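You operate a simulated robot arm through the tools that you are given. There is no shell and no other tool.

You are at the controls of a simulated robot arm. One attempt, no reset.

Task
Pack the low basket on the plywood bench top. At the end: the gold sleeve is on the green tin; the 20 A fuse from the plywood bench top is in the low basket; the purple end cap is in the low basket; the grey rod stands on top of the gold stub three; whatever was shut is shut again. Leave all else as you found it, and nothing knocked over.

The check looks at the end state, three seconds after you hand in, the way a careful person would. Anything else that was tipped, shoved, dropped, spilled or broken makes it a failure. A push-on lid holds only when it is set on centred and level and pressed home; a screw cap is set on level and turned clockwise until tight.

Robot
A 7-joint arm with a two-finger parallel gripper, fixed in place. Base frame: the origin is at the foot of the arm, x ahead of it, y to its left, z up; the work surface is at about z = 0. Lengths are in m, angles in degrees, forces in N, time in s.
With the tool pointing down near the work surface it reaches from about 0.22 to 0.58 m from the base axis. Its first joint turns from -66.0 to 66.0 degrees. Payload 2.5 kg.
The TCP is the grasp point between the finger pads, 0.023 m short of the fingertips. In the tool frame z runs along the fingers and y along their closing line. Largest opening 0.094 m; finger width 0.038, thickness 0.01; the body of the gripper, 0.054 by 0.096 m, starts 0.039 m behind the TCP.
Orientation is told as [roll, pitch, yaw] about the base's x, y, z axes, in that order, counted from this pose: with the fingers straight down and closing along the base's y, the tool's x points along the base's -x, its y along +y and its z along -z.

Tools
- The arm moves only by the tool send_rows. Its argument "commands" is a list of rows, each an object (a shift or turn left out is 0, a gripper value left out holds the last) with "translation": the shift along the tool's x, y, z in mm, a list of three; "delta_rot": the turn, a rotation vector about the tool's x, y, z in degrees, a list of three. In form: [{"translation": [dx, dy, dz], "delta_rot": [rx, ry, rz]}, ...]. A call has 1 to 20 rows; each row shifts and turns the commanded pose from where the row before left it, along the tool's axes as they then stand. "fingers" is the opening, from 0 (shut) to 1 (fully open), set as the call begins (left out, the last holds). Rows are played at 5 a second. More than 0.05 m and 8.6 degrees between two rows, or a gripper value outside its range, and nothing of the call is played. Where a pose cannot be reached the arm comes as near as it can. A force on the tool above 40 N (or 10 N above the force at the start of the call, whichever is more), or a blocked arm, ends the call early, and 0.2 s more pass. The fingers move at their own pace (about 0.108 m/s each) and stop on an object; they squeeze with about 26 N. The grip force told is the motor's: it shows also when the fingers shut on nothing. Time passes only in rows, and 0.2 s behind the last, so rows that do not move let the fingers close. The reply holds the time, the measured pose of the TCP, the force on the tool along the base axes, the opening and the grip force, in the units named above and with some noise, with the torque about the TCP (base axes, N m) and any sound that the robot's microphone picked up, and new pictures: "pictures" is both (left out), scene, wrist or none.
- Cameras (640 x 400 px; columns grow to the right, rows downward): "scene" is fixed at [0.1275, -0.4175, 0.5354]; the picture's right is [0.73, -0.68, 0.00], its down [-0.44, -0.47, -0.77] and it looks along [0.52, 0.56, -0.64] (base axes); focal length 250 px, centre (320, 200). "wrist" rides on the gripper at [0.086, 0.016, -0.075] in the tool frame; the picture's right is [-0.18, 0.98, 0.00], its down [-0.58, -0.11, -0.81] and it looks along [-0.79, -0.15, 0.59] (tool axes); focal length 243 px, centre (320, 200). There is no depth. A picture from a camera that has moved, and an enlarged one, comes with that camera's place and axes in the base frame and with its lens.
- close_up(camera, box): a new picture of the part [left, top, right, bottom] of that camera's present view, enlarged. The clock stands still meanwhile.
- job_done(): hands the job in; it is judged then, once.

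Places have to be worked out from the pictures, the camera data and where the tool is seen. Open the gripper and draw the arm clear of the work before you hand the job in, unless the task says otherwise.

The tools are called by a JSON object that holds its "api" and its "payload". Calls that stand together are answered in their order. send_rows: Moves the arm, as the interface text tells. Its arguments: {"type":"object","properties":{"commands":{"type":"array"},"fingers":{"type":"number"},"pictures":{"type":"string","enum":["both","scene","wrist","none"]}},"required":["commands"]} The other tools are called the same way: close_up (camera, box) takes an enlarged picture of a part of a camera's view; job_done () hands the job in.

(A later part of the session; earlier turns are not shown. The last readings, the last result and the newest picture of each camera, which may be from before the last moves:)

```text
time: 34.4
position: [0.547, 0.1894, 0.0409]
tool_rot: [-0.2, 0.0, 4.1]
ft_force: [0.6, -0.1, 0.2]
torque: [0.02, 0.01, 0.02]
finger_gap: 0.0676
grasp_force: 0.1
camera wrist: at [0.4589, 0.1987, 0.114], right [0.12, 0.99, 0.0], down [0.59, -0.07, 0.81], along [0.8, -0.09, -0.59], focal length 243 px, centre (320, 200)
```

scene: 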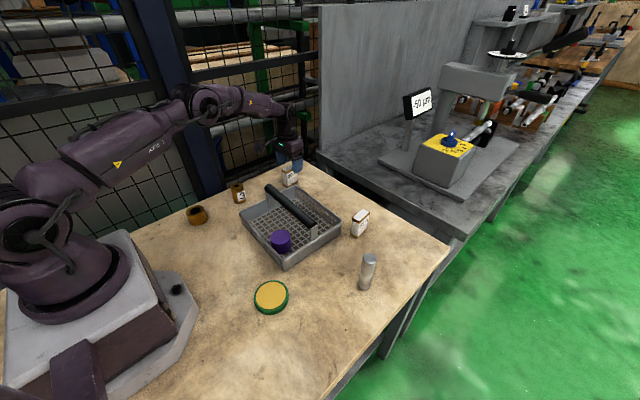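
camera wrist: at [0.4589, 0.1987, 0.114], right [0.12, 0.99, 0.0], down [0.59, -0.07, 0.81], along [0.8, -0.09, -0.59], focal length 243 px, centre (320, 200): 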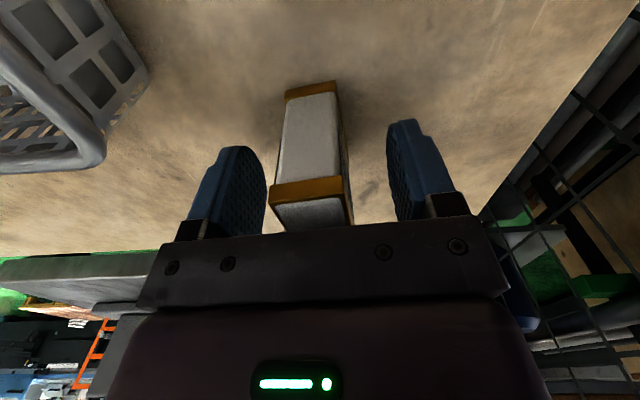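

The fuse is slightly left of the finger centre, so I'll shift −2.5 mm in y, close, and lift a little slowly.

{"api": "send_rows", "payload": {"commands": [{"translation": [0, -2.5, 0]}, {"translation": [0, 0, 0]}], "pictures": "none"}}

{"api": "send_rows", "payload": {"commands": [{"translation": [0, 0, 0]}, {"translation": [0, 0, 0]}, {"translation": [0, 0, 0]}, {"translation": [0, 0, 0]}], "fingers": 0, "pictures": "wrist"}}

{"api": "send_rows", "payload": {"commands": [{"translation": [0, 0, -2]}, {"translation": [0, 0, -3]}, {"translation": [0, 0, -5]}, {"translation": [0, 0, -5]}, {"translation": [0, 0, -5]}, {"translation": [0, 0, 0]}], "pictures": "wrist"}}

```text
time: 35.0
position: [0.5464, 0.1873, 0.04]
tool_rot: [-0.1, 0.1, 4.0]
ft_force: [0.6, -0.2, -0.9]
torque: [0.0, 0.01, 0.02]
finger_gap: 0.0675
grasp_force: 0.1
```

```text
time: 36.0
position: [0.5468, 0.1865, 0.0397]
tool_rot: [0.0, 0.0, 4.0]
ft_force: [0.5, 0.9, 1.8]
torque: [0.06, 0.02, -0.02]
finger_gap: 0.0239
grasp_force: 25.8
camera wrist: at [0.4592, 0.1966, 0.114], right [0.12, 0.99, 0.0], down [0.59, -0.07, 0.81], along [0.8, -0.09, -0.59], focal length 243 px, centre (320, 200)
```

wrist: 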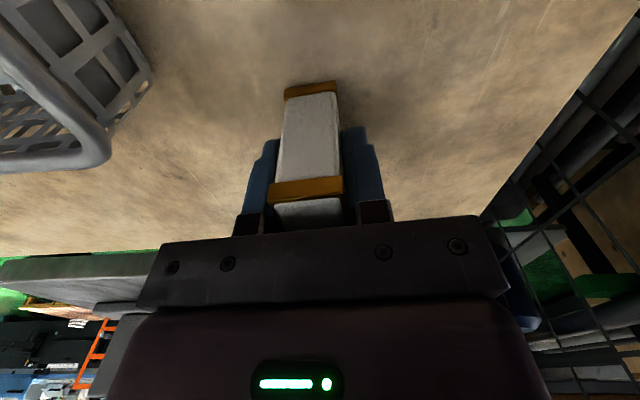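

```text
time: 37.4
position: [0.5467, 0.1879, 0.0597]
tool_rot: [-0.1, 0.1, 4.0]
ft_force: [0.2, 0.4, -0.3]
torque: [0.02, -0.02, 0.01]
finger_gap: 0.0241
grasp_force: 25.9
camera wrist: at [0.4588, 0.1975, 0.1337], right [0.12, 0.99, 0.0], down [0.59, -0.07, 0.81], along [0.8, -0.09, -0.59], focal length 243 px, centre (320, 200)
```

wrist: 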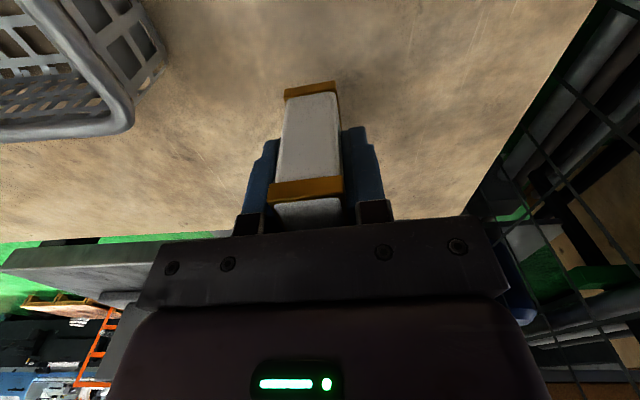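

The fuse is held and lifted cleanly. I'll raise it to z≈0.19, turn back to yaw 0 and carry it over to the near half of the basket at ≈ (0.3455, 0.055).

{"api": "send_rows", "payload": {"commands": [{"translation": [0, 0, -10]}, {"translation": [0, 0, -20]}, {"translation": [0, 0, -25]}, {"translation": [0, 0, -25]}, {"translation": [0, 0, -25]}, {"translation": [0, 0, -20], "delta_rot": [0, 0, 4]}, {"translation": [0, 0, -5]}, {"translation": [12, -8, 0]}, {"translation": [22, -14, 0]}, {"translation": [26, -17, 0]}, {"translation": [26, -17, 0]}, {"translation": [26, -17, 0]}, {"translation": [26, -17, 0]}, {"translation": [26, -17, 0]}, {"translation": [22, -14.5, 0]}, {"translation": [15, -10, 0]}, {"translation": [0, 0, 0]}, {"translation": [0, 0, 0]}]}}

```text
time: 41.2
position: [0.3462, 0.0559, 0.1901]
tool_rot: [0.0, 0.0, 0.0]
ft_force: [0.3, -0.6, -1.1]
torque: [0.02, 0.01, 0.01]
finger_gap: 0.0237
grasp_force: 25.9
camera wrist: at [0.2592, 0.0716, 0.2631], right [0.18, 0.98, 0.0], down [0.58, -0.11, 0.81], along [0.79, -0.15, -0.59], focal length 243 px, centre (320, 200)
```

scene: 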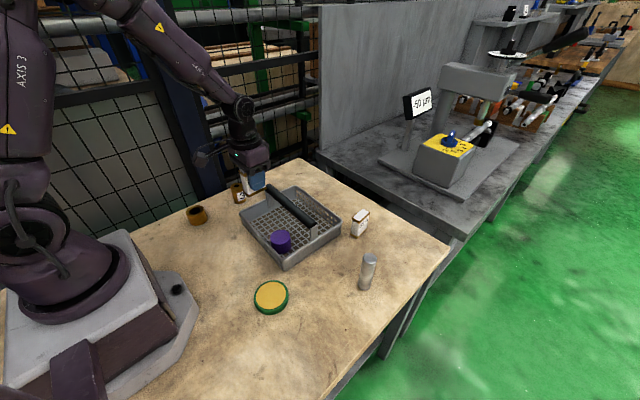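
wrist: 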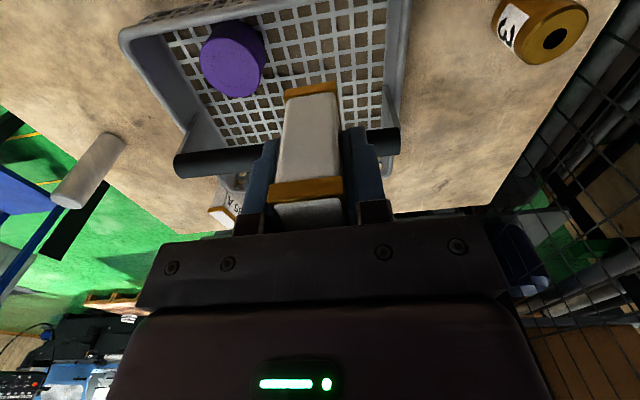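

The fuse is over the near half with the cap well to the side. I'll lower to about 0.06, slowing past the handle height.

{"api": "send_rows", "payload": {"commands": [{"translation": [0, 0, 12]}, {"translation": [0, 0, 20]}, {"translation": [0, 0, 20]}, {"translation": [0, 0, 20]}, {"translation": [0, 0, 15]}, {"translation": [0, 0, 10]}, {"translation": [0, 0, 6]}, {"translation": [0, 0, 5]}, {"translation": [0, 0, 5]}, {"translation": [0, 0, 5]}, {"translation": [0, 0, 5]}, {"translation": [0, 0, 5]}, {"translation": [0, 0, 3]}, {"translation": [0, 0, 3]}, {"translation": [0, 0, 2]}, {"translation": [0, 0, 2]}, {"translation": [0, 0, 0]}]}}

```text
time: 44.8
position: [0.3459, 0.0565, 0.052]
tool_rot: [-0.2, 0.0, 0.1]
ft_force: [-0.8, -0.3, -1.9]
torque: [-0.02, 0.0, -0.01]
finger_gap: 0.0238
grasp_force: 26.2
camera wrist: at [0.2591, 0.0715, 0.126], right [0.18, 0.98, 0.0], down [0.58, -0.11, 0.81], along [0.79, -0.15, -0.59], focal length 243 px, centre (320, 200)
```

scene: 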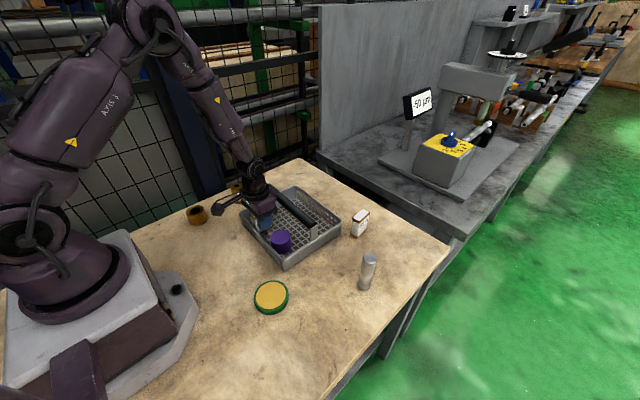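
wrist: 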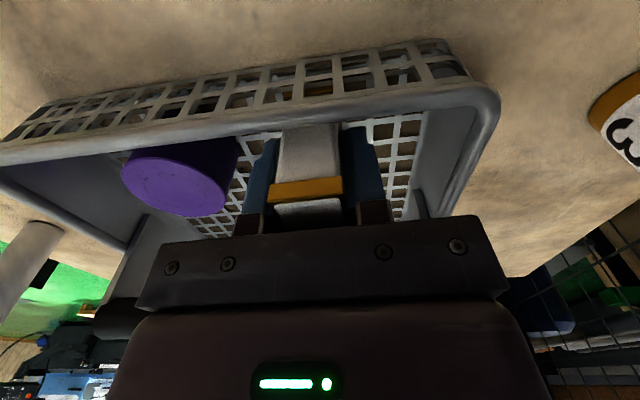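

The tool is past the handle with no contact. I'll lower the last ~8 mm gently until the fuse touches the floor.

{"api": "send_rows", "payload": {"commands": [{"translation": [0, 0, 2]}, {"translation": [0, 0, 2]}, {"translation": [0, 0, 1]}, {"translation": [0, 0, 1]}, {"translation": [0, 0, 1]}, {"translation": [0, 0, 0]}], "pictures": "none"}}

```text
time: 46.2
position: [0.345, 0.0551, 0.0454]
tool_rot: [-0.1, 0.0, 0.0]
ft_force: [-0.1, -0.4, -1.1]
torque: [0.0, 0.03, 0.01]
finger_gap: 0.0238
grasp_force: 25.7
```

{"api": "send_rows", "payload": {"commands": [{"translation": [0, 0, 1]}, {"translation": [0, 0, 1]}, {"translation": [0, 0, 0]}], "pictures": "none"}}

```text
time: 47.0
position: [0.3458, 0.0568, 0.0444]
tool_rot: [-0.1, -0.1, 0.1]
ft_force: [-4.8, -2.3, 19.8]
torque: [-0.01, 0.07, 0.03]
finger_gap: 0.0238
grasp_force: 26.2
```

The fuse is on the floor with about 20 N of contact. I'll ease 0.7 mm up, open partly and rise slowly.

{"api": "send_rows", "payload": {"commands": [{"translation": [0, 0, -0.7]}, {"translation": [0, 0, 0]}], "pictures": "none"}}

{"api": "send_rows", "payload": {"commands": [{"translation": [0, 0, 0]}, {"translation": [0, 0, 0]}, {"translation": [0, 0, 0]}], "fingers": 0.5, "pictures": "wrist"}}

{"api": "send_rows", "payload": {"commands": [{"translation": [0, 0, -4]}, {"translation": [0, 0, -6]}, {"translation": [0, 0, -10]}, {"translation": [0, 0, -12]}, {"translation": [0, 0, -15]}, {"translation": [0, 0, -20]}, {"translation": [0, 0, -25]}, {"translation": [0, 0, -25]}, {"translation": [0, 0, -18]}, {"translation": [0, 0, 0]}]}}

```text
time: 47.6
position: [0.3456, 0.0559, 0.0447]
tool_rot: [-0.2, -0.1, -0.1]
ft_force: [0.7, -1.2, 1.9]
torque: [-0.04, -0.08, -0.06]
finger_gap: 0.0239
grasp_force: 26.1
```

```text
time: 48.4
position: [0.3461, 0.0568, 0.0432]
tool_rot: [-0.1, 0.0, 0.0]
ft_force: [0.2, 0.3, 0.4]
torque: [0.02, 0.0, 0.0]
finger_gap: 0.0471
grasp_force: 0.1
camera wrist: at [0.2588, 0.0722, 0.1178], right [0.18, 0.98, 0.0], down [0.58, -0.11, 0.81], along [0.79, -0.15, -0.59], focal length 243 px, centre (320, 200)
```

wrist: 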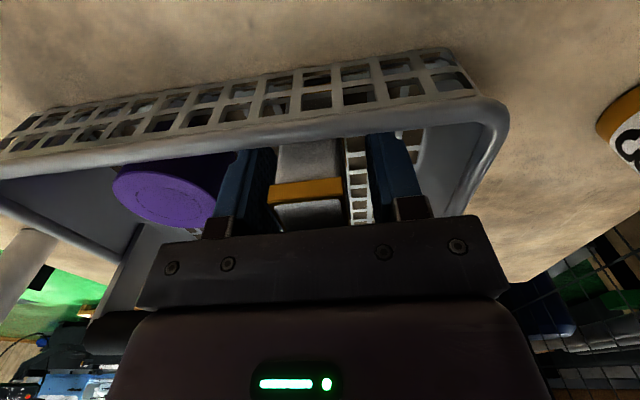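

```text
time: 50.6
position: [0.345, 0.0575, 0.1788]
tool_rot: [-0.1, 0.0, 0.1]
ft_force: [-0.7, -0.8, 0.1]
torque: [0.06, 0.01, 0.03]
finger_gap: 0.047
grasp_force: 0.2
camera wrist: at [0.2595, 0.0714, 0.2527], right [0.18, 0.98, 0.0], down [0.58, -0.11, 0.81], along [0.79, -0.15, -0.59], focal length 243 px, centre (320, 200)
```

scene: 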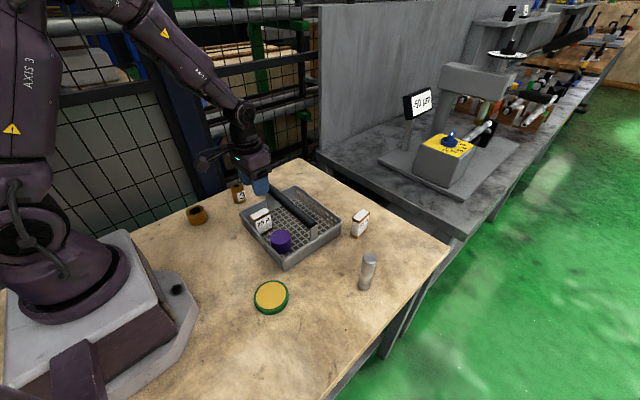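
wrist: 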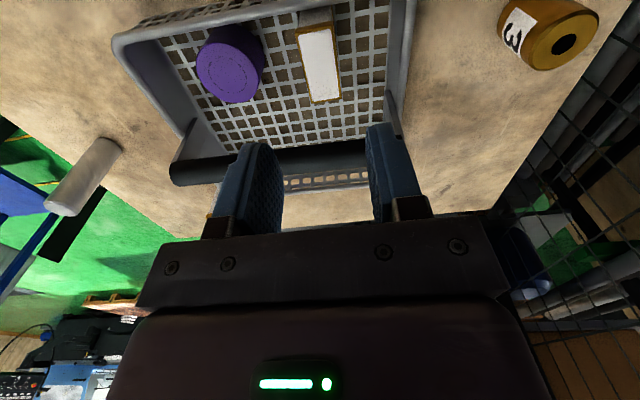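

Cap and fuse are both upright in the basket. I'll go back to the sleeve at ≈ (0.2225, 0.2305), this time to grip slightly deeper and lift very slowly.

{"api": "send_rows", "payload": {"commands": [{"translation": [10, 14, 0]}, {"translation": [18, 25, 0]}, {"translation": [20, 28, 0]}, {"translation": [20, 28, 0]}, {"translation": [20, 28, 0]}, {"translation": [18, 25, -5]}, {"translation": [16.5, 25, 20]}, {"translation": [0, 0, 20]}, {"translation": [0, 0, 0]}, {"translation": [0, 0, 0]}], "fingers": 1}}

```text
time: 52.8
position: [0.2215, 0.2291, 0.1453]
tool_rot: [-0.1, 0.0, 0.0]
ft_force: [-0.5, 0.2, -0.6]
torque: [-0.01, 0.0, -0.01]
finger_gap: 0.0941
grasp_force: 0.2
camera wrist: at [0.1366, 0.2448, 0.2191], right [0.18, 0.98, 0.0], down [0.58, -0.11, 0.81], along [0.79, -0.15, -0.59], focal length 243 px, centre (320, 200)
```

scene: 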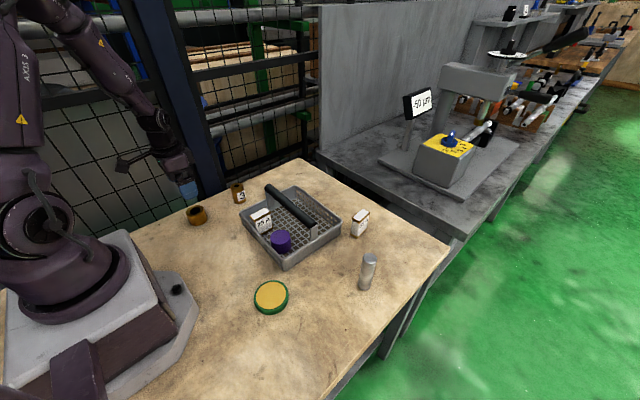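
wrist: 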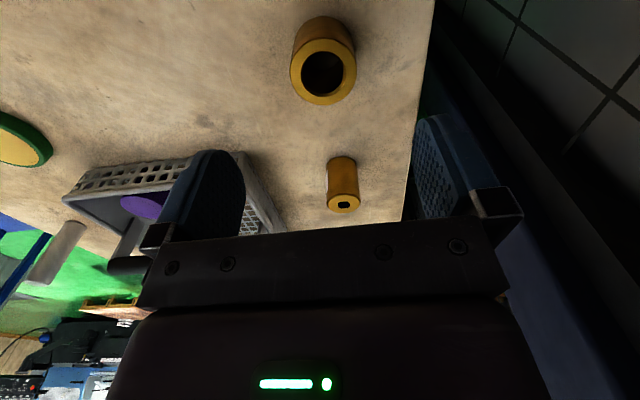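

The sleeve centre reads ≈ (0.222, 0.2315). I'll shift +2 mm in y and descend to z≈0.026.

{"api": "send_rows", "payload": {"commands": [{"translation": [0, 2, 20]}, {"translation": [0, 0, 25]}, {"translation": [0, 0, 25]}, {"translation": [0, 0, 20]}, {"translation": [0, 0, 16]}, {"translation": [0, 0, 13]}, {"translation": [0, 0, 0]}, {"translation": [0, 0, 0]}], "pictures": "wrist"}}

```text
time: 54.6
position: [0.2229, 0.2283, 0.0255]
tool_rot: [-0.1, 0.0, 0.0]
ft_force: [-0.7, -0.1, -0.5]
torque: [0.0, 0.04, 0.0]
finger_gap: 0.0941
grasp_force: 0.1
camera wrist: at [0.1366, 0.2452, 0.0987], right [0.18, 0.98, 0.0], down [0.58, -0.11, 0.81], along [0.79, -0.15, -0.59], focal length 243 px, centre (320, 200)
```

wrist: 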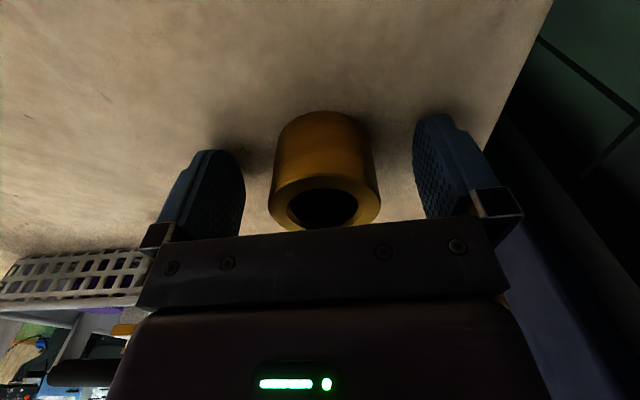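

The sleeve is well centred. I'll close, then lift only a few millimetres slowly and compare.

{"api": "send_rows", "payload": {"commands": [{"translation": [0, 0, 0]}, {"translation": [0, 0, 0]}, {"translation": [0, 0, 0]}, {"translation": [0, 0, 0]}, {"translation": [0, 0, 0]}], "fingers": 0, "pictures": "wrist"}}

{"api": "send_rows", "payload": {"commands": [{"translation": [0, 0, -1]}, {"translation": [0, 0, -1]}, {"translation": [0, 0, -1]}, {"translation": [0, 0, -2]}, {"translation": [0, 0, -2]}, {"translation": [0, 0, -2]}, {"translation": [0, 0, 0]}], "pictures": "wrist"}}

```text
time: 55.8
position: [0.2233, 0.2297, 0.0256]
tool_rot: [0.0, -0.1, 0.0]
ft_force: [0.3, 1.9, 0.2]
torque: [0.11, -0.05, 0.02]
finger_gap: 0.0501
grasp_force: 26.4
camera wrist: at [0.1366, 0.2452, 0.0989], right [0.18, 0.98, 0.0], down [0.58, -0.11, 0.81], along [0.79, -0.15, -0.59], focal length 243 px, centre (320, 200)
```

wrist: 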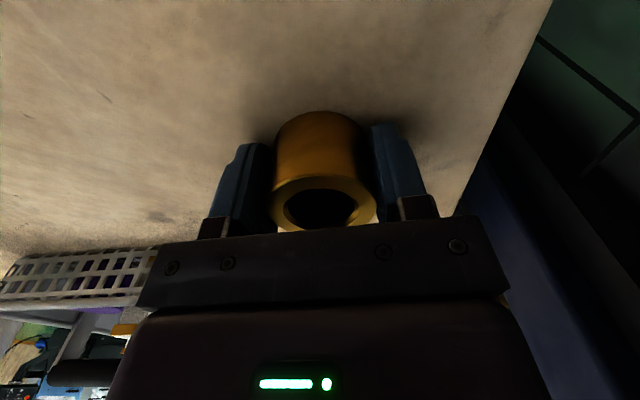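

```text
time: 57.4
position: [0.2241, 0.2312, 0.0347]
tool_rot: [-0.1, 0.0, 0.0]
ft_force: [0.2, 0.3, -2.6]
torque: [-0.02, -0.01, -0.01]
finger_gap: 0.0498
grasp_force: 26.5
camera wrist: at [0.1366, 0.2462, 0.1075], right [0.18, 0.98, 0.0], down [0.58, -0.11, 0.81], along [0.79, -0.15, -0.59], focal length 243 px, centre (320, 200)
```

wrist: 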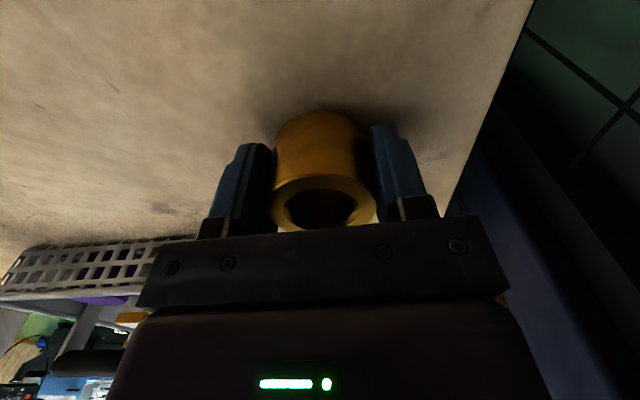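

The sleeve came up with the fingers, showing about 2.6 N of weight. I'll continue lifting slowly and check for slip.

{"api": "send_rows", "payload": {"commands": [{"translation": [0, 0, -2]}, {"translation": [0, 0, -3]}, {"translation": [0, 0, -3]}, {"translation": [0, 0, -4]}, {"translation": [0, 0, -4]}, {"translation": [0, 0, -5]}, {"translation": [0, 0, -5]}, {"translation": [0, 0, -5]}, {"translation": [0, 0, -4]}, {"translation": [0, 0, -2]}, {"translation": [0, 0, 0]}], "pictures": "wrist"}}

```text
time: 59.8
position: [0.2229, 0.231, 0.0707]
tool_rot: [-0.1, 0.0, 0.0]
ft_force: [-0.8, 0.6, -3.4]
torque: [0.0, 0.04, -0.05]
finger_gap: 0.05
grasp_force: 26.0
camera wrist: at [0.1368, 0.2465, 0.1441], right [0.18, 0.98, 0.0], down [0.58, -0.11, 0.81], along [0.79, -0.15, -0.59], focal length 243 px, centre (320, 200)
```

wrist: 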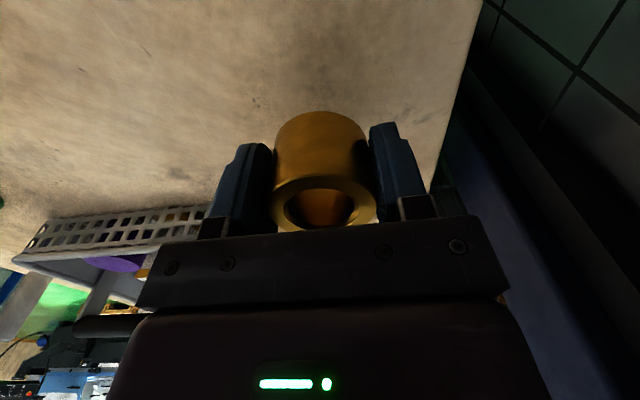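

It's holding steady with no shift in view. I'll continue slowly up to about 0.14, ramping gently.

{"api": "send_rows", "payload": {"commands": [{"translation": [0, 0, -3]}, {"translation": [0, 0, -5]}, {"translation": [0, 0, -7]}, {"translation": [0, 0, -8]}, {"translation": [0, 0, -8]}, {"translation": [-1, -2, -8]}, {"translation": [-2, -4, -8]}, {"translation": [-2, -7, -8]}, {"translation": [-3, -10, -7]}, {"translation": [-3, -12, -5]}, {"translation": [-3, -14, -3]}, {"translation": [-3, -15, 0]}, {"translation": [-3, -15, 0]}, {"translation": [-3, -15, 0]}, {"translation": [-2, -15, 0]}, {"translation": [-2, -15, 0]}, {"translation": [0, -15, 0]}, {"translation": [0, -15, 0]}, {"translation": [0, -15, 0]}, {"translation": [0, -15, 0]}], "pictures": "wrist"}}

```text
time: 64.0
position: [0.2499, 0.0464, 0.1402]
tool_rot: [0.0, 0.0, 0.1]
ft_force: [0.3, -0.7, -3.8]
torque: [0.01, 0.03, 0.0]
finger_gap: 0.0506
grasp_force: 25.7
camera wrist: at [0.1628, 0.0625, 0.2149], right [0.18, 0.98, 0.0], down [0.58, -0.11, 0.81], along [0.79, -0.15, -0.59], focal length 243 px, centre (320, 200)
```

wrist: 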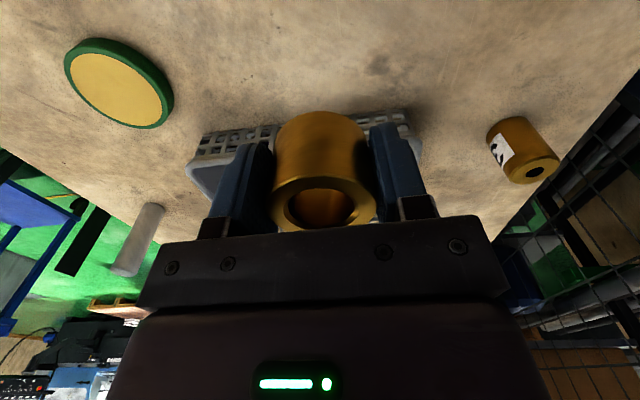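

The sleeve is still firmly held. I'll continue slowly toward the tin, stopping just short of it for a better look.

{"api": "send_rows", "payload": {"commands": [{"translation": [0, -15, 0]}, {"translation": [0, -15, 0]}, {"translation": [0, -15, 0]}, {"translation": [0, -15, 0]}, {"translation": [0, -15, 0]}, {"translation": [0, -15, 0]}, {"translation": [0, -15, 0]}, {"translation": [0, -15, 0]}, {"translation": [1, -14, 0]}, {"translation": [1, -12, 0]}, {"translation": [1, -9, 0]}, {"translation": [1, -6, 0]}, {"translation": [0, -3, 0]}, {"translation": [0, 0, 0]}, {"translation": [0, 0, 0]}]}}

```text
time: 67.2
position: [0.247, -0.1167, 0.1399]
tool_rot: [-0.1, 0.1, -0.1]
ft_force: [-0.3, 0.2, -3.3]
torque: [0.0, 0.03, 0.02]
finger_gap: 0.0501
grasp_force: 26.6
camera wrist: at [0.159, -0.1009, 0.2147], right [0.18, 0.98, 0.0], down [0.58, -0.11, 0.81], along [0.79, -0.15, -0.59], focal length 243 px, centre (320, 200)
```

scene: 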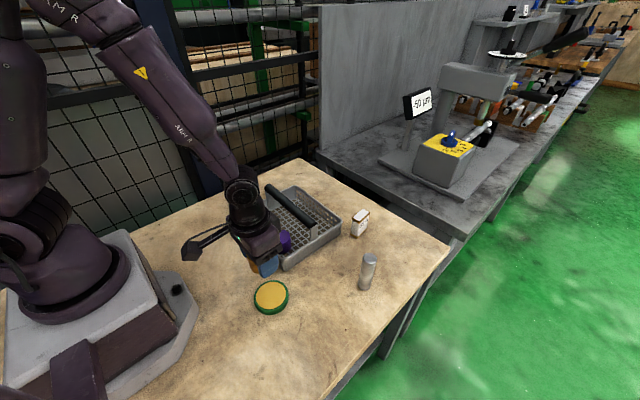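
wrist: 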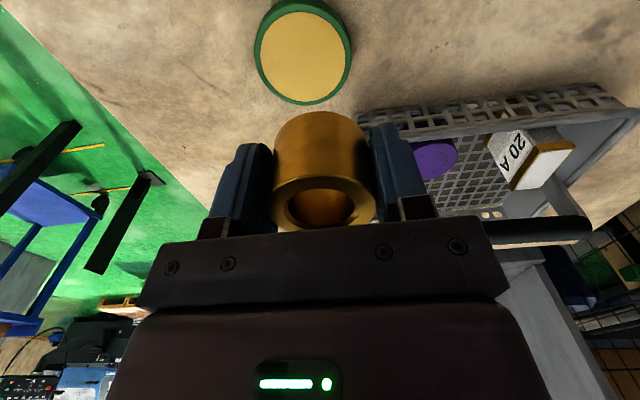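

{"api": "close_up", "payload": {"camera": "wrist", "box": [238, 0, 366, 108]}}

{"api": "close_up", "payload": {"camera": "scene", "box": [238, 268, 302, 324]}}

```text
3.70 times, centred on (302, 54) of wrist
camera zoom: at [0.159, -0.1009, 0.2147], right [0.18, 0.98, 0.0], down [0.58, -0.11, 0.81], along [0.79, -0.15, -0.59], focal length 899 px, centre (387, 741)
```

zoom: 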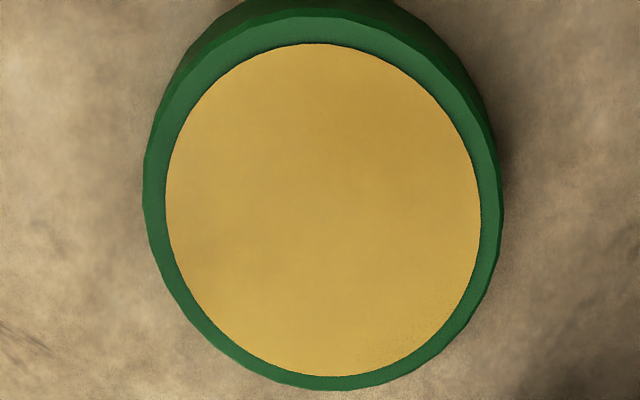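

```text
7.14 times, centred on (270, 296) of scene
camera zoom: at [0.1275, -0.4175, 0.5354], right [0.73, -0.68, 0.0], down [-0.44, -0.47, -0.77], along [0.52, 0.56, -0.64], focal length 1787 px, centre (677, -486)
```

zoom: 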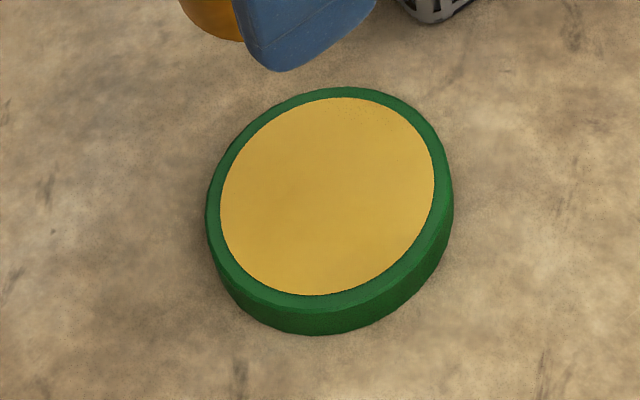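

The tin's rim spans about 0.0715 across, centred ≈ (0.242, −0.130), top z≈0.015–0.02. I'll shift over it and descend to just above it.

{"api": "send_rows", "payload": {"commands": [{"translation": [1, -3, 0]}, {"translation": [2, -6, 0]}, {"translation": [1, -4, 3]}, {"translation": [0, 0, 6]}, {"translation": [0, 0, 9]}, {"translation": [0, 0, 10]}, {"translation": [0, 0, 10]}, {"translation": [0, 0, 10]}, {"translation": [0, 0, 10]}, {"translation": [0, 0, 9]}, {"translation": [0, 0, 7]}, {"translation": [0, 0, 4]}, {"translation": [0, 0, 2]}, {"translation": [0, 0, 0]}, {"translation": [0, 0, 0]}]}}

```text
time: 70.4
position: [0.2424, -0.1297, 0.0609]
tool_rot: [-0.1, 0.0, -0.1]
ft_force: [0.2, -0.4, -4.0]
torque: [0.0, 0.02, -0.02]
finger_gap: 0.0503
grasp_force: 25.5
camera wrist: at [0.1561, -0.1143, 0.1345], right [0.18, 0.98, 0.0], down [0.58, -0.11, 0.81], along [0.79, -0.15, -0.59], focal length 243 px, centre (320, 200)
```

scene: 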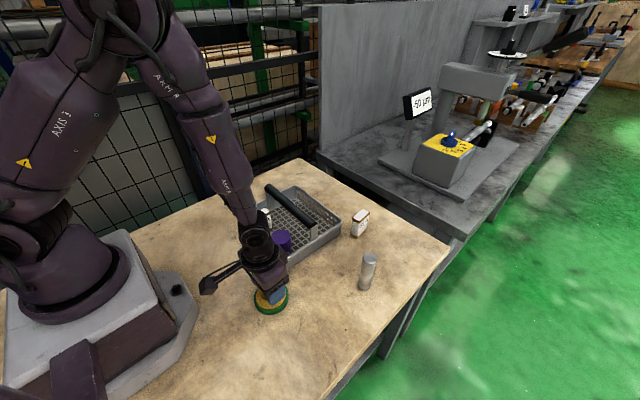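
wrist: 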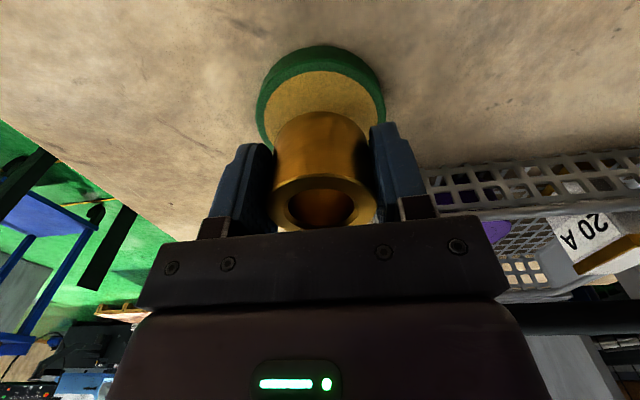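

The tin is centred under the sleeve in both directions. I'll lower gently toward contact.

{"api": "send_rows", "payload": {"commands": [{"translation": [0, 0, 2]}, {"translation": [0, 0, 3]}, {"translation": [0, 0, 3]}, {"translation": [0, 0, 2]}, {"translation": [0, 0, 2]}, {"translation": [0, 0, 1]}, {"translation": [0, 0, 0]}], "pictures": "none"}}

{"api": "send_rows", "payload": {"commands": [{"translation": [0, 0, 1]}, {"translation": [0, 0, 1]}, {"translation": [0, 0, 0]}], "pictures": "wrist"}}

```text
time: 72.0
position: [0.2414, -0.1297, 0.0479]
tool_rot: [-0.1, 0.0, -0.1]
ft_force: [-0.3, -0.5, -3.3]
torque: [-0.04, 0.04, -0.02]
finger_gap: 0.0501
grasp_force: 25.9
```

```text
time: 72.8
position: [0.243, -0.131, 0.0464]
tool_rot: [-0.1, -0.1, 0.0]
ft_force: [0.4, 0.3, -3.7]
torque: [-0.04, 0.03, 0.0]
finger_gap: 0.05
grasp_force: 25.7
camera wrist: at [0.1554, -0.1148, 0.1197], right [0.18, 0.98, 0.0], down [0.58, -0.11, 0.81], along [0.79, -0.15, -0.59], focal length 243 px, centre (320, 200)
```

wrist: 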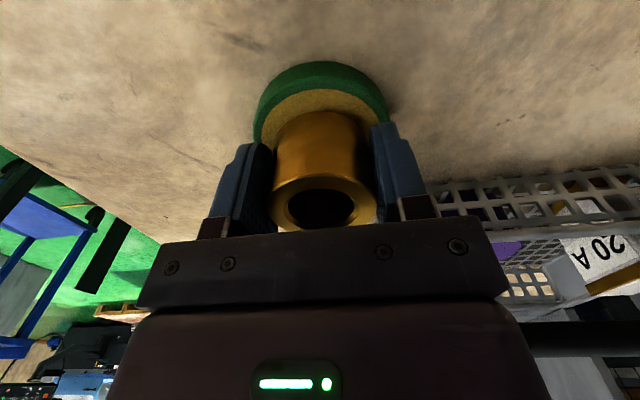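

Not in contact yet (F_z still −3.7, which is just the weight). I'll step down 1 mm at a time.

{"api": "send_rows", "payload": {"commands": [{"translation": [0, 0, 1]}, {"translation": [0, 0, 1]}, {"translation": [0, 0, 0]}], "pictures": "none"}}

```text
time: 73.6
position: [0.2411, -0.1296, 0.0435]
tool_rot: [-0.2, 0.1, 0.0]
ft_force: [0.8, 0.2, -4.0]
torque: [0.0, 0.04, 0.01]
finger_gap: 0.0501
grasp_force: 25.9
```

{"api": "send_rows", "payload": {"commands": [{"translation": [0, 0, 1]}, {"translation": [0, 0, 1]}, {"translation": [0, 0, 0]}], "pictures": "none"}}

```text
time: 74.4
position: [0.241, -0.1314, 0.0411]
tool_rot: [-0.1, 0.0, 0.0]
ft_force: [0.1, -0.8, -3.2]
torque: [-0.01, 0.02, -0.01]
finger_gap: 0.0501
grasp_force: 25.6
```

{"api": "close_up", "payload": {"camera": "scene", "box": [238, 268, 302, 324]}}

{"api": "send_rows", "payload": {"commands": [{"translation": [0, 0, 0.7]}, {"translation": [0, 0, 0.7]}, {"translation": [0, 0, 0]}], "pictures": "none"}}

```text
7.14 times, centred on (270, 296) of scene
camera zoom: at [0.1275, -0.4175, 0.5354], right [0.73, -0.68, 0.0], down [-0.44, -0.47, -0.77], along [0.52, 0.56, -0.64], focal length 1787 px, centre (677, -486)
```

zoom: 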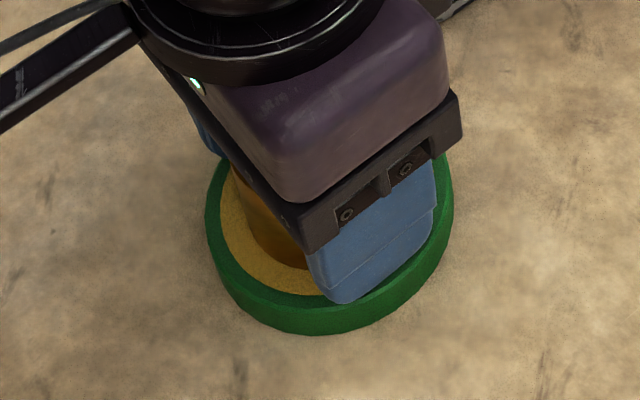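

```text
time: 75.2
position: [0.2428, -0.1309, 0.0401]
tool_rot: [-0.1, 0.1, 0.0]
ft_force: [-6.4, -0.3, 19.1]
torque: [0.41, -0.04, 0.08]
finger_gap: 0.0502
grasp_force: 26.2
```

Contact showed up with a +y offset torque, possibly a fingertip on the tin's raised rim. I'll back up 0.8 mm to unload and check the force before opening.

{"api": "send_rows", "payload": {"commands": [{"translation": [0, 0, -0.8]}, {"translation": [0, 0, 0]}], "pictures": "wrist"}}

{"api": "close_up", "payload": {"camera": "wrist", "box": [230, 50, 410, 240]}}

```text
time: 75.8
position: [0.2425, -0.1302, 0.0403]
tool_rot: [0.0, 0.0, 0.0]
ft_force: [-0.3, 0.3, -4.4]
torque: [0.04, 0.0, 0.02]
finger_gap: 0.0499
grasp_force: 26.2
camera wrist: at [0.1554, -0.1142, 0.1148], right [0.18, 0.98, 0.0], down [0.58, -0.11, 0.81], along [0.79, -0.15, -0.59], focal length 243 px, centre (320, 200)
```

wrist: 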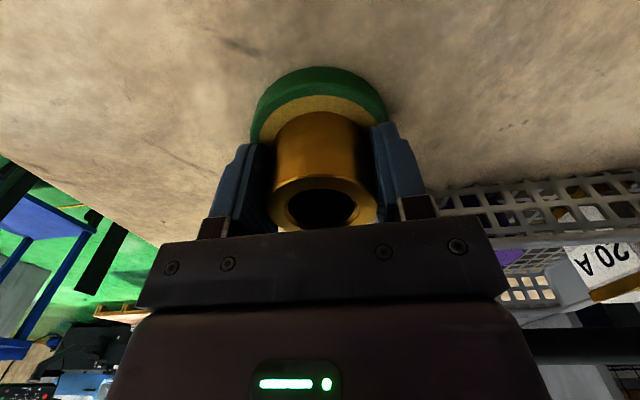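

```text
2.11 times, centred on (320, 145) of wrist
camera zoom: at [0.1554, -0.1142, 0.1148], right [0.18, 0.98, 0.0], down [0.58, -0.11, 0.81], along [0.79, -0.15, -0.59], focal length 511 px, centre (320, 316)
```

zoom: 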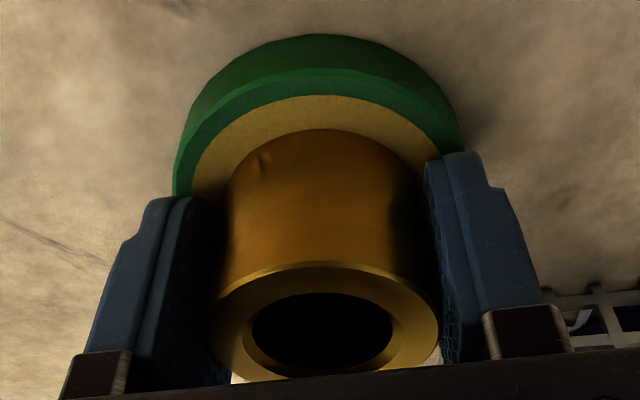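

The load is off and the sleeve is within 1 mm of the tin. I'll open the fingers partway to set it down, then look.

{"api": "send_rows", "payload": {"commands": [{"translation": [0, 0, 0.4]}, {"translation": [0, 0, 0]}], "pictures": "none"}}

{"api": "send_rows", "payload": {"commands": [{"translation": [0, 0, 0]}, {"translation": [0, 0, 0]}, {"translation": [0, 0, 0]}], "fingers": 0.7, "pictures": "both"}}

```text
time: 76.4
position: [0.2418, -0.1315, 0.0405]
tool_rot: [-0.1, 0.0, 0.0]
ft_force: [0.7, 1.5, -0.7]
torque: [0.09, -0.06, 0.02]
finger_gap: 0.05
grasp_force: 26.6
```

```text
time: 77.2
position: [0.2412, -0.1306, 0.0414]
tool_rot: [-0.1, 0.0, 0.0]
ft_force: [0.0, 1.3, -0.1]
torque: [0.01, 0.04, -0.01]
finger_gap: 0.0659
grasp_force: 0.0
camera wrist: at [0.155, -0.1147, 0.1148], right [0.18, 0.98, 0.0], down [0.58, -0.11, 0.81], along [0.79, -0.15, -0.59], focal length 243 px, centre (320, 200)
```

scene: 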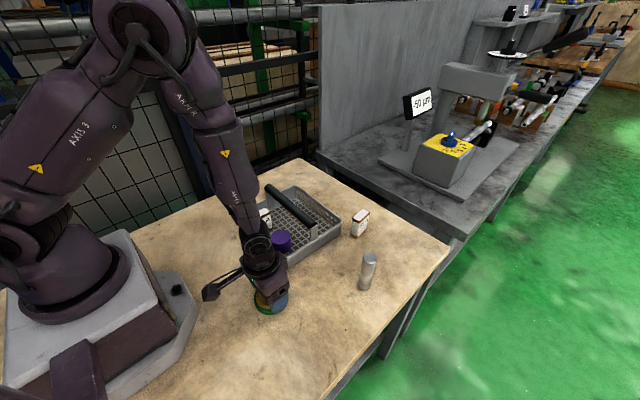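
wrist: 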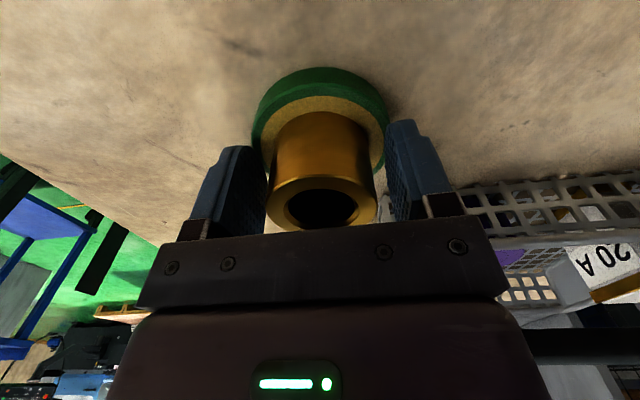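

The sleeve is released and sits on the tin. I'll rise straight up slowly and look at it.

{"api": "send_rows", "payload": {"commands": [{"translation": [0, 0, -3]}, {"translation": [0, 0, -6]}, {"translation": [0, 0, -10]}, {"translation": [0, 0, -15]}, {"translation": [0, 0, -20]}, {"translation": [0, 0, -25]}, {"translation": [0, 0, -25]}, {"translation": [0, 0, -25]}, {"translation": [0, 0, 0]}]}}

{"api": "close_up", "payload": {"camera": "scene", "box": [222, 250, 318, 330]}}

```text
time: 79.2
position: [0.2429, -0.1318, 0.17]
tool_rot: [-0.2, 0.0, 0.0]
ft_force: [-0.1, 0.6, 0.1]
torque: [-0.04, -0.01, 0.0]
finger_gap: 0.0658
grasp_force: 0.0
camera wrist: at [0.1553, -0.1154, 0.2441], right [0.18, 0.98, 0.0], down [0.58, -0.11, 0.81], along [0.79, -0.15, -0.59], focal length 243 px, centre (320, 200)
```

scene: 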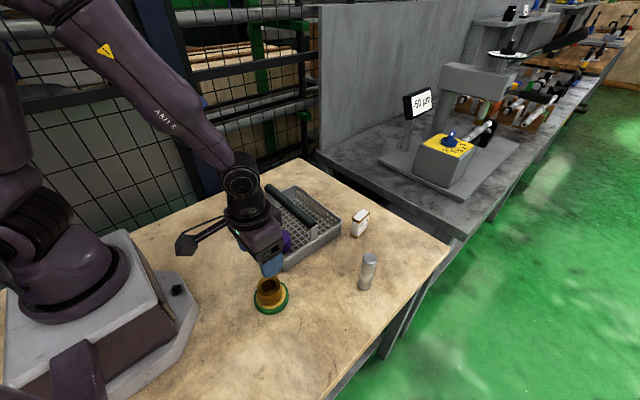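
wrist: 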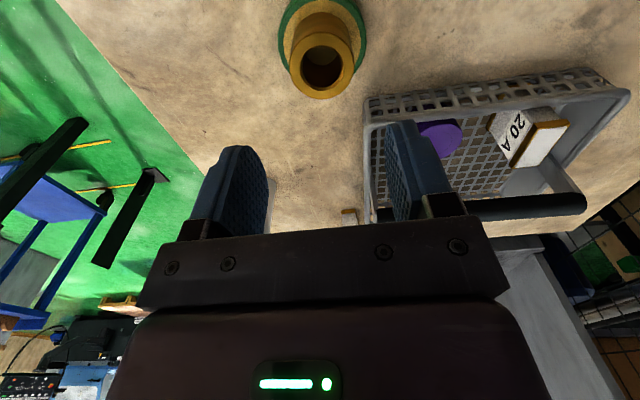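

```text
5.00 times, centred on (270, 290) of scene
camera zoom: at [0.1275, -0.4175, 0.5354], right [0.73, -0.68, 0.0], down [-0.44, -0.47, -0.77], along [0.52, 0.56, -0.64], focal length 1251 px, centre (570, -250)
```

zoom: 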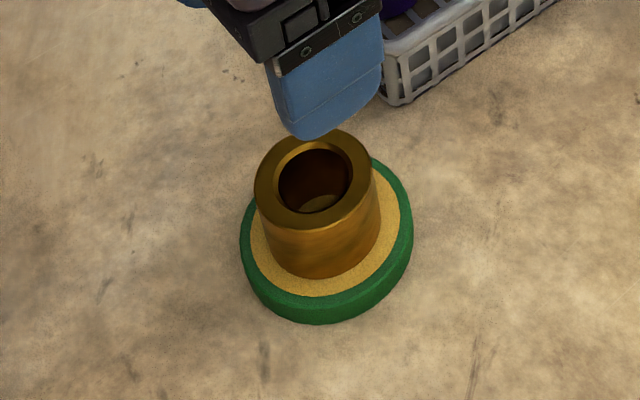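

The sleeve is upright and centred on the tin. Next is the grey rod at about (0.426, −0.253), about 0.10 tall. I'll move near it at a safe height and look.

{"api": "send_rows", "payload": {"commands": [{"translation": [-10, -6, -15]}, {"translation": [-22, -14, -10]}, {"translation": [-25, -16, 0]}, {"translation": [-25, -16, 0]}, {"translation": [-25, -16, 0]}, {"translation": [-25, -16, 0]}, {"translation": [-22, -14, 0]}, {"translation": [-16, -12, 0]}, {"translation": [0, 0, 0]}, {"translation": [0, 0, 0]}]}}

{"api": "close_up", "payload": {"camera": "scene", "box": [330, 240, 402, 300]}}

{"api": "close_up", "payload": {"camera": "wrist", "box": [240, 0, 400, 130]}}

```text
time: 81.4
position: [0.4125, -0.2398, 0.1948]
tool_rot: [-0.1, 0.1, 0.0]
ft_force: [0.0, -0.4, -0.1]
torque: [0.03, -0.01, -0.02]
finger_gap: 0.0658
grasp_force: 0.1
camera wrist: at [0.3257, -0.2245, 0.2688], right [0.18, 0.98, 0.0], down [0.58, -0.11, 0.81], along [0.79, -0.15, -0.59], focal length 243 px, centre (320, 200)
```

scene: 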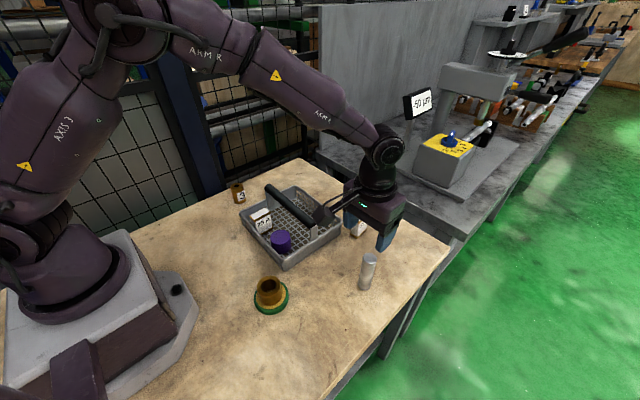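
wrist: 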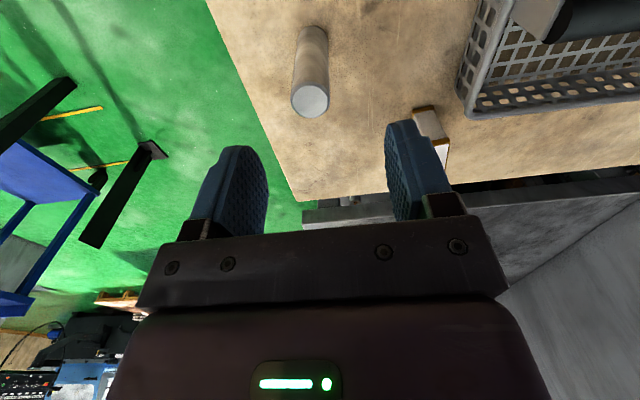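

```text
6.67 times, centred on (366, 270) of scene
camera zoom: at [0.1275, -0.4175, 0.5354], right [0.73, -0.68, 0.0], down [-0.44, -0.47, -0.77], along [0.52, 0.56, -0.64], focal length 1668 px, centre (13, -267)
```

zoom: 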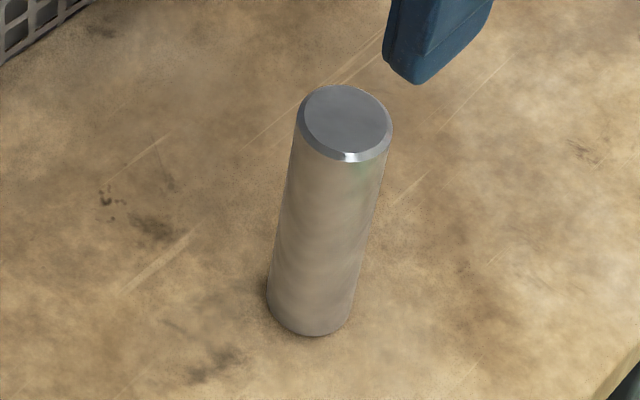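

```text
3.08 times, centred on (320, 65) of wrist
camera zoom: at [0.3257, -0.2245, 0.2688], right [0.18, 0.98, 0.0], down [0.58, -0.11, 0.81], along [0.79, -0.15, -0.59], focal length 746 px, centre (320, 615)
```

zoom: 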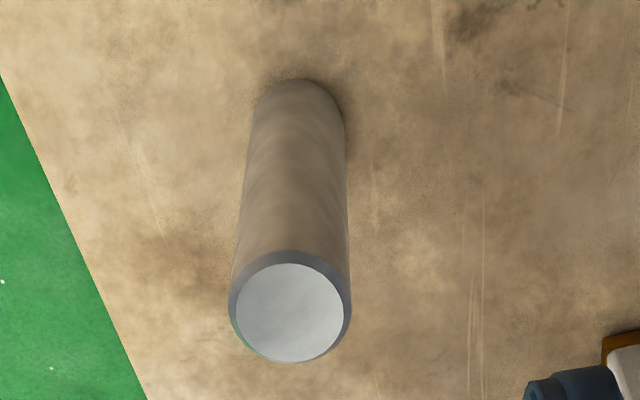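

The rod works out at ≈ (0.4245, −0.2505), Ø≈0.029, top z≈0.104. I'll move directly above it with the tips still clear of its top, then check alignment.

{"api": "send_rows", "payload": {"commands": [{"translation": [-6, -5, 10]}, {"translation": [-6, -5.7, 15]}, {"translation": [0, 0, 10]}, {"translation": [0, 0, 0]}, {"translation": [0, 0, 0]}]}}

{"api": "close_up", "payload": {"camera": "wrist", "box": [240, 20, 400, 150]}}

```text
time: 82.6
position: [0.4243, -0.2505, 0.1595]
tool_rot: [-0.1, 0.1, 0.0]
ft_force: [0.2, -0.6, -0.1]
torque: [-0.03, 0.02, 0.0]
finger_gap: 0.0656
grasp_force: 0.0
camera wrist: at [0.3374, -0.2352, 0.234], right [0.18, 0.98, 0.0], down [0.58, -0.11, 0.81], along [0.79, -0.15, -0.59], focal length 243 px, centre (320, 200)
```

scene: 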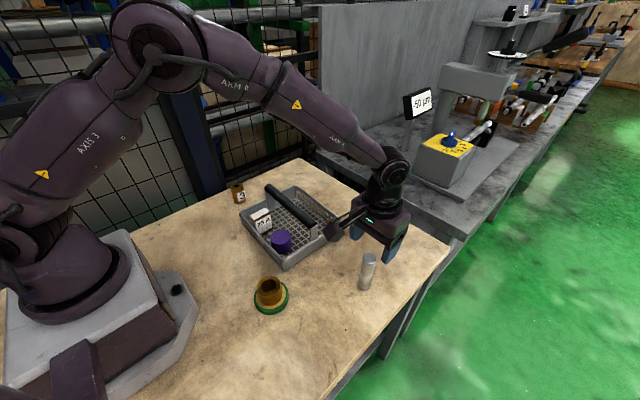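
wrist: 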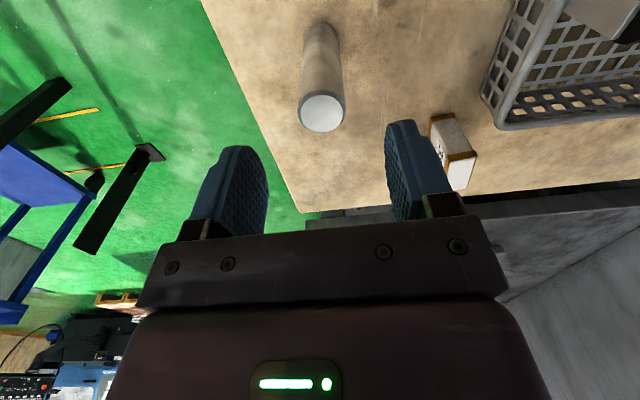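

```text
3.08 times, centred on (320, 85) of wrist
camera zoom: at [0.3374, -0.2352, 0.234], right [0.18, 0.98, 0.0], down [0.58, -0.11, 0.81], along [0.79, -0.15, -0.59], focal length 746 px, centre (320, 554)
```

zoom: 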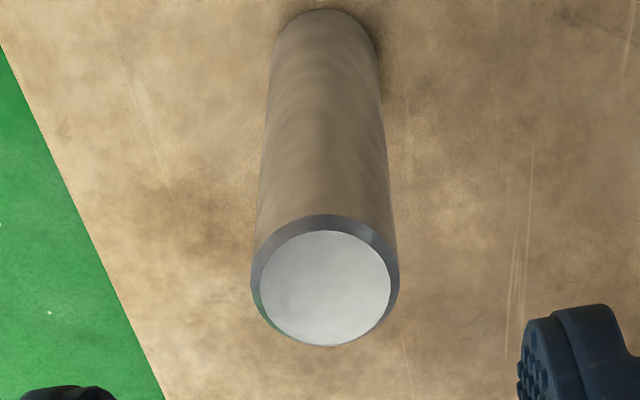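

Rod centre reads ≈ (0.4235, −0.2495) with top z≈0.102, so the gripper is well aligned. I'll descend to TCP z≈0.075, keeping the body above the rod's top.

{"api": "send_rows", "payload": {"commands": [{"translation": [0, 1, 10]}, {"translation": [0, 0, 15]}, {"translation": [0, 0, 15]}, {"translation": [0, 0, 15]}, {"translation": [0, 0, 12]}, {"translation": [0, 0, 8]}, {"translation": [0, 0, 5]}, {"translation": [0, 0, 4]}, {"translation": [0, 0, 0]}, {"translation": [0, 0, 0]}]}}

```text
time: 84.8
position: [0.4233, -0.2508, 0.0761]
tool_rot: [-0.1, 0.1, 0.0]
ft_force: [-0.3, -0.2, -0.2]
torque: [-0.02, -0.02, 0.01]
finger_gap: 0.0657
grasp_force: 0.2
camera wrist: at [0.3369, -0.2342, 0.1497], right [0.18, 0.98, 0.0], down [0.58, -0.11, 0.81], along [0.79, -0.15, -0.59], focal length 243 px, centre (320, 200)
```

scene: 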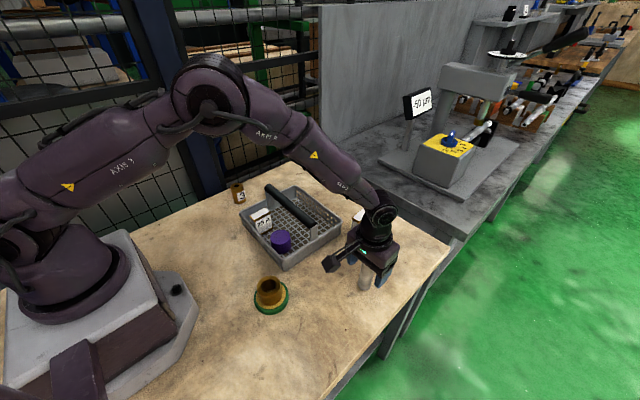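
wrist: 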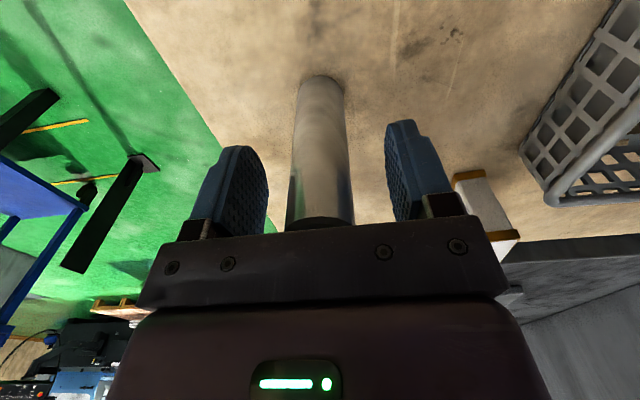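

The rod appears on the TCP line. I'll close in two stages so both pads meet it gently.

{"api": "send_rows", "payload": {"commands": [{"translation": [0, 0, 0]}, {"translation": [0, 0, 0]}], "fingers": 0.36, "pictures": "wrist"}}

{"api": "close_up", "payload": {"camera": "wrist", "box": [240, 60, 400, 240]}}

```text
time: 85.4
position: [0.423, -0.2502, 0.0751]
tool_rot: [-0.2, 0.0, 0.0]
ft_force: [1.0, 0.5, 0.4]
torque: [-0.02, 0.0, 0.02]
finger_gap: 0.034
grasp_force: 0.1
camera wrist: at [0.3369, -0.2342, 0.1498], right [0.18, 0.98, 0.0], down [0.58, -0.11, 0.81], along [0.79, -0.15, -0.59], focal length 243 px, centre (320, 200)
```

wrist: 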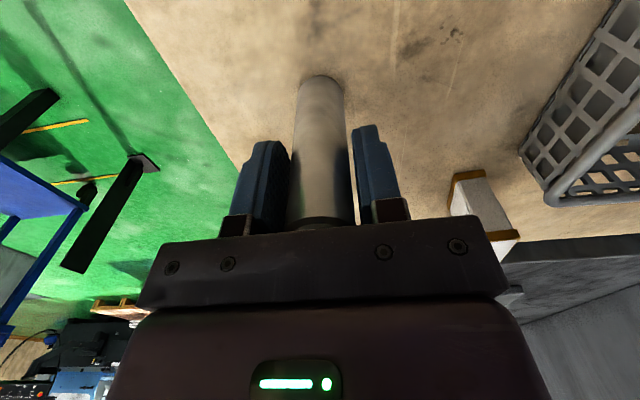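

```text
2.22 times, centred on (320, 150) of wrist
camera zoom: at [0.3369, -0.2342, 0.1498], right [0.18, 0.98, 0.0], down [0.58, -0.11, 0.81], along [0.79, -0.15, -0.59], focal length 539 px, centre (320, 311)
```

zoom: 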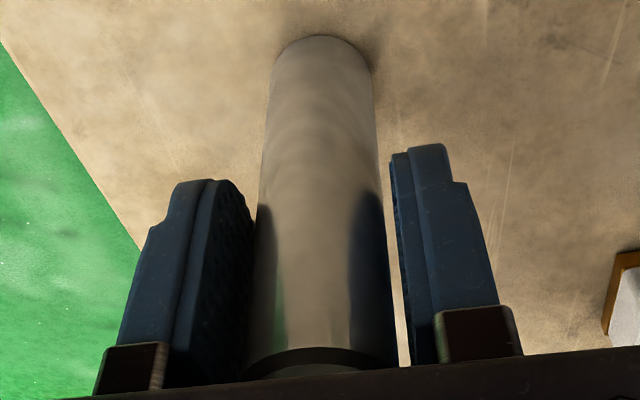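

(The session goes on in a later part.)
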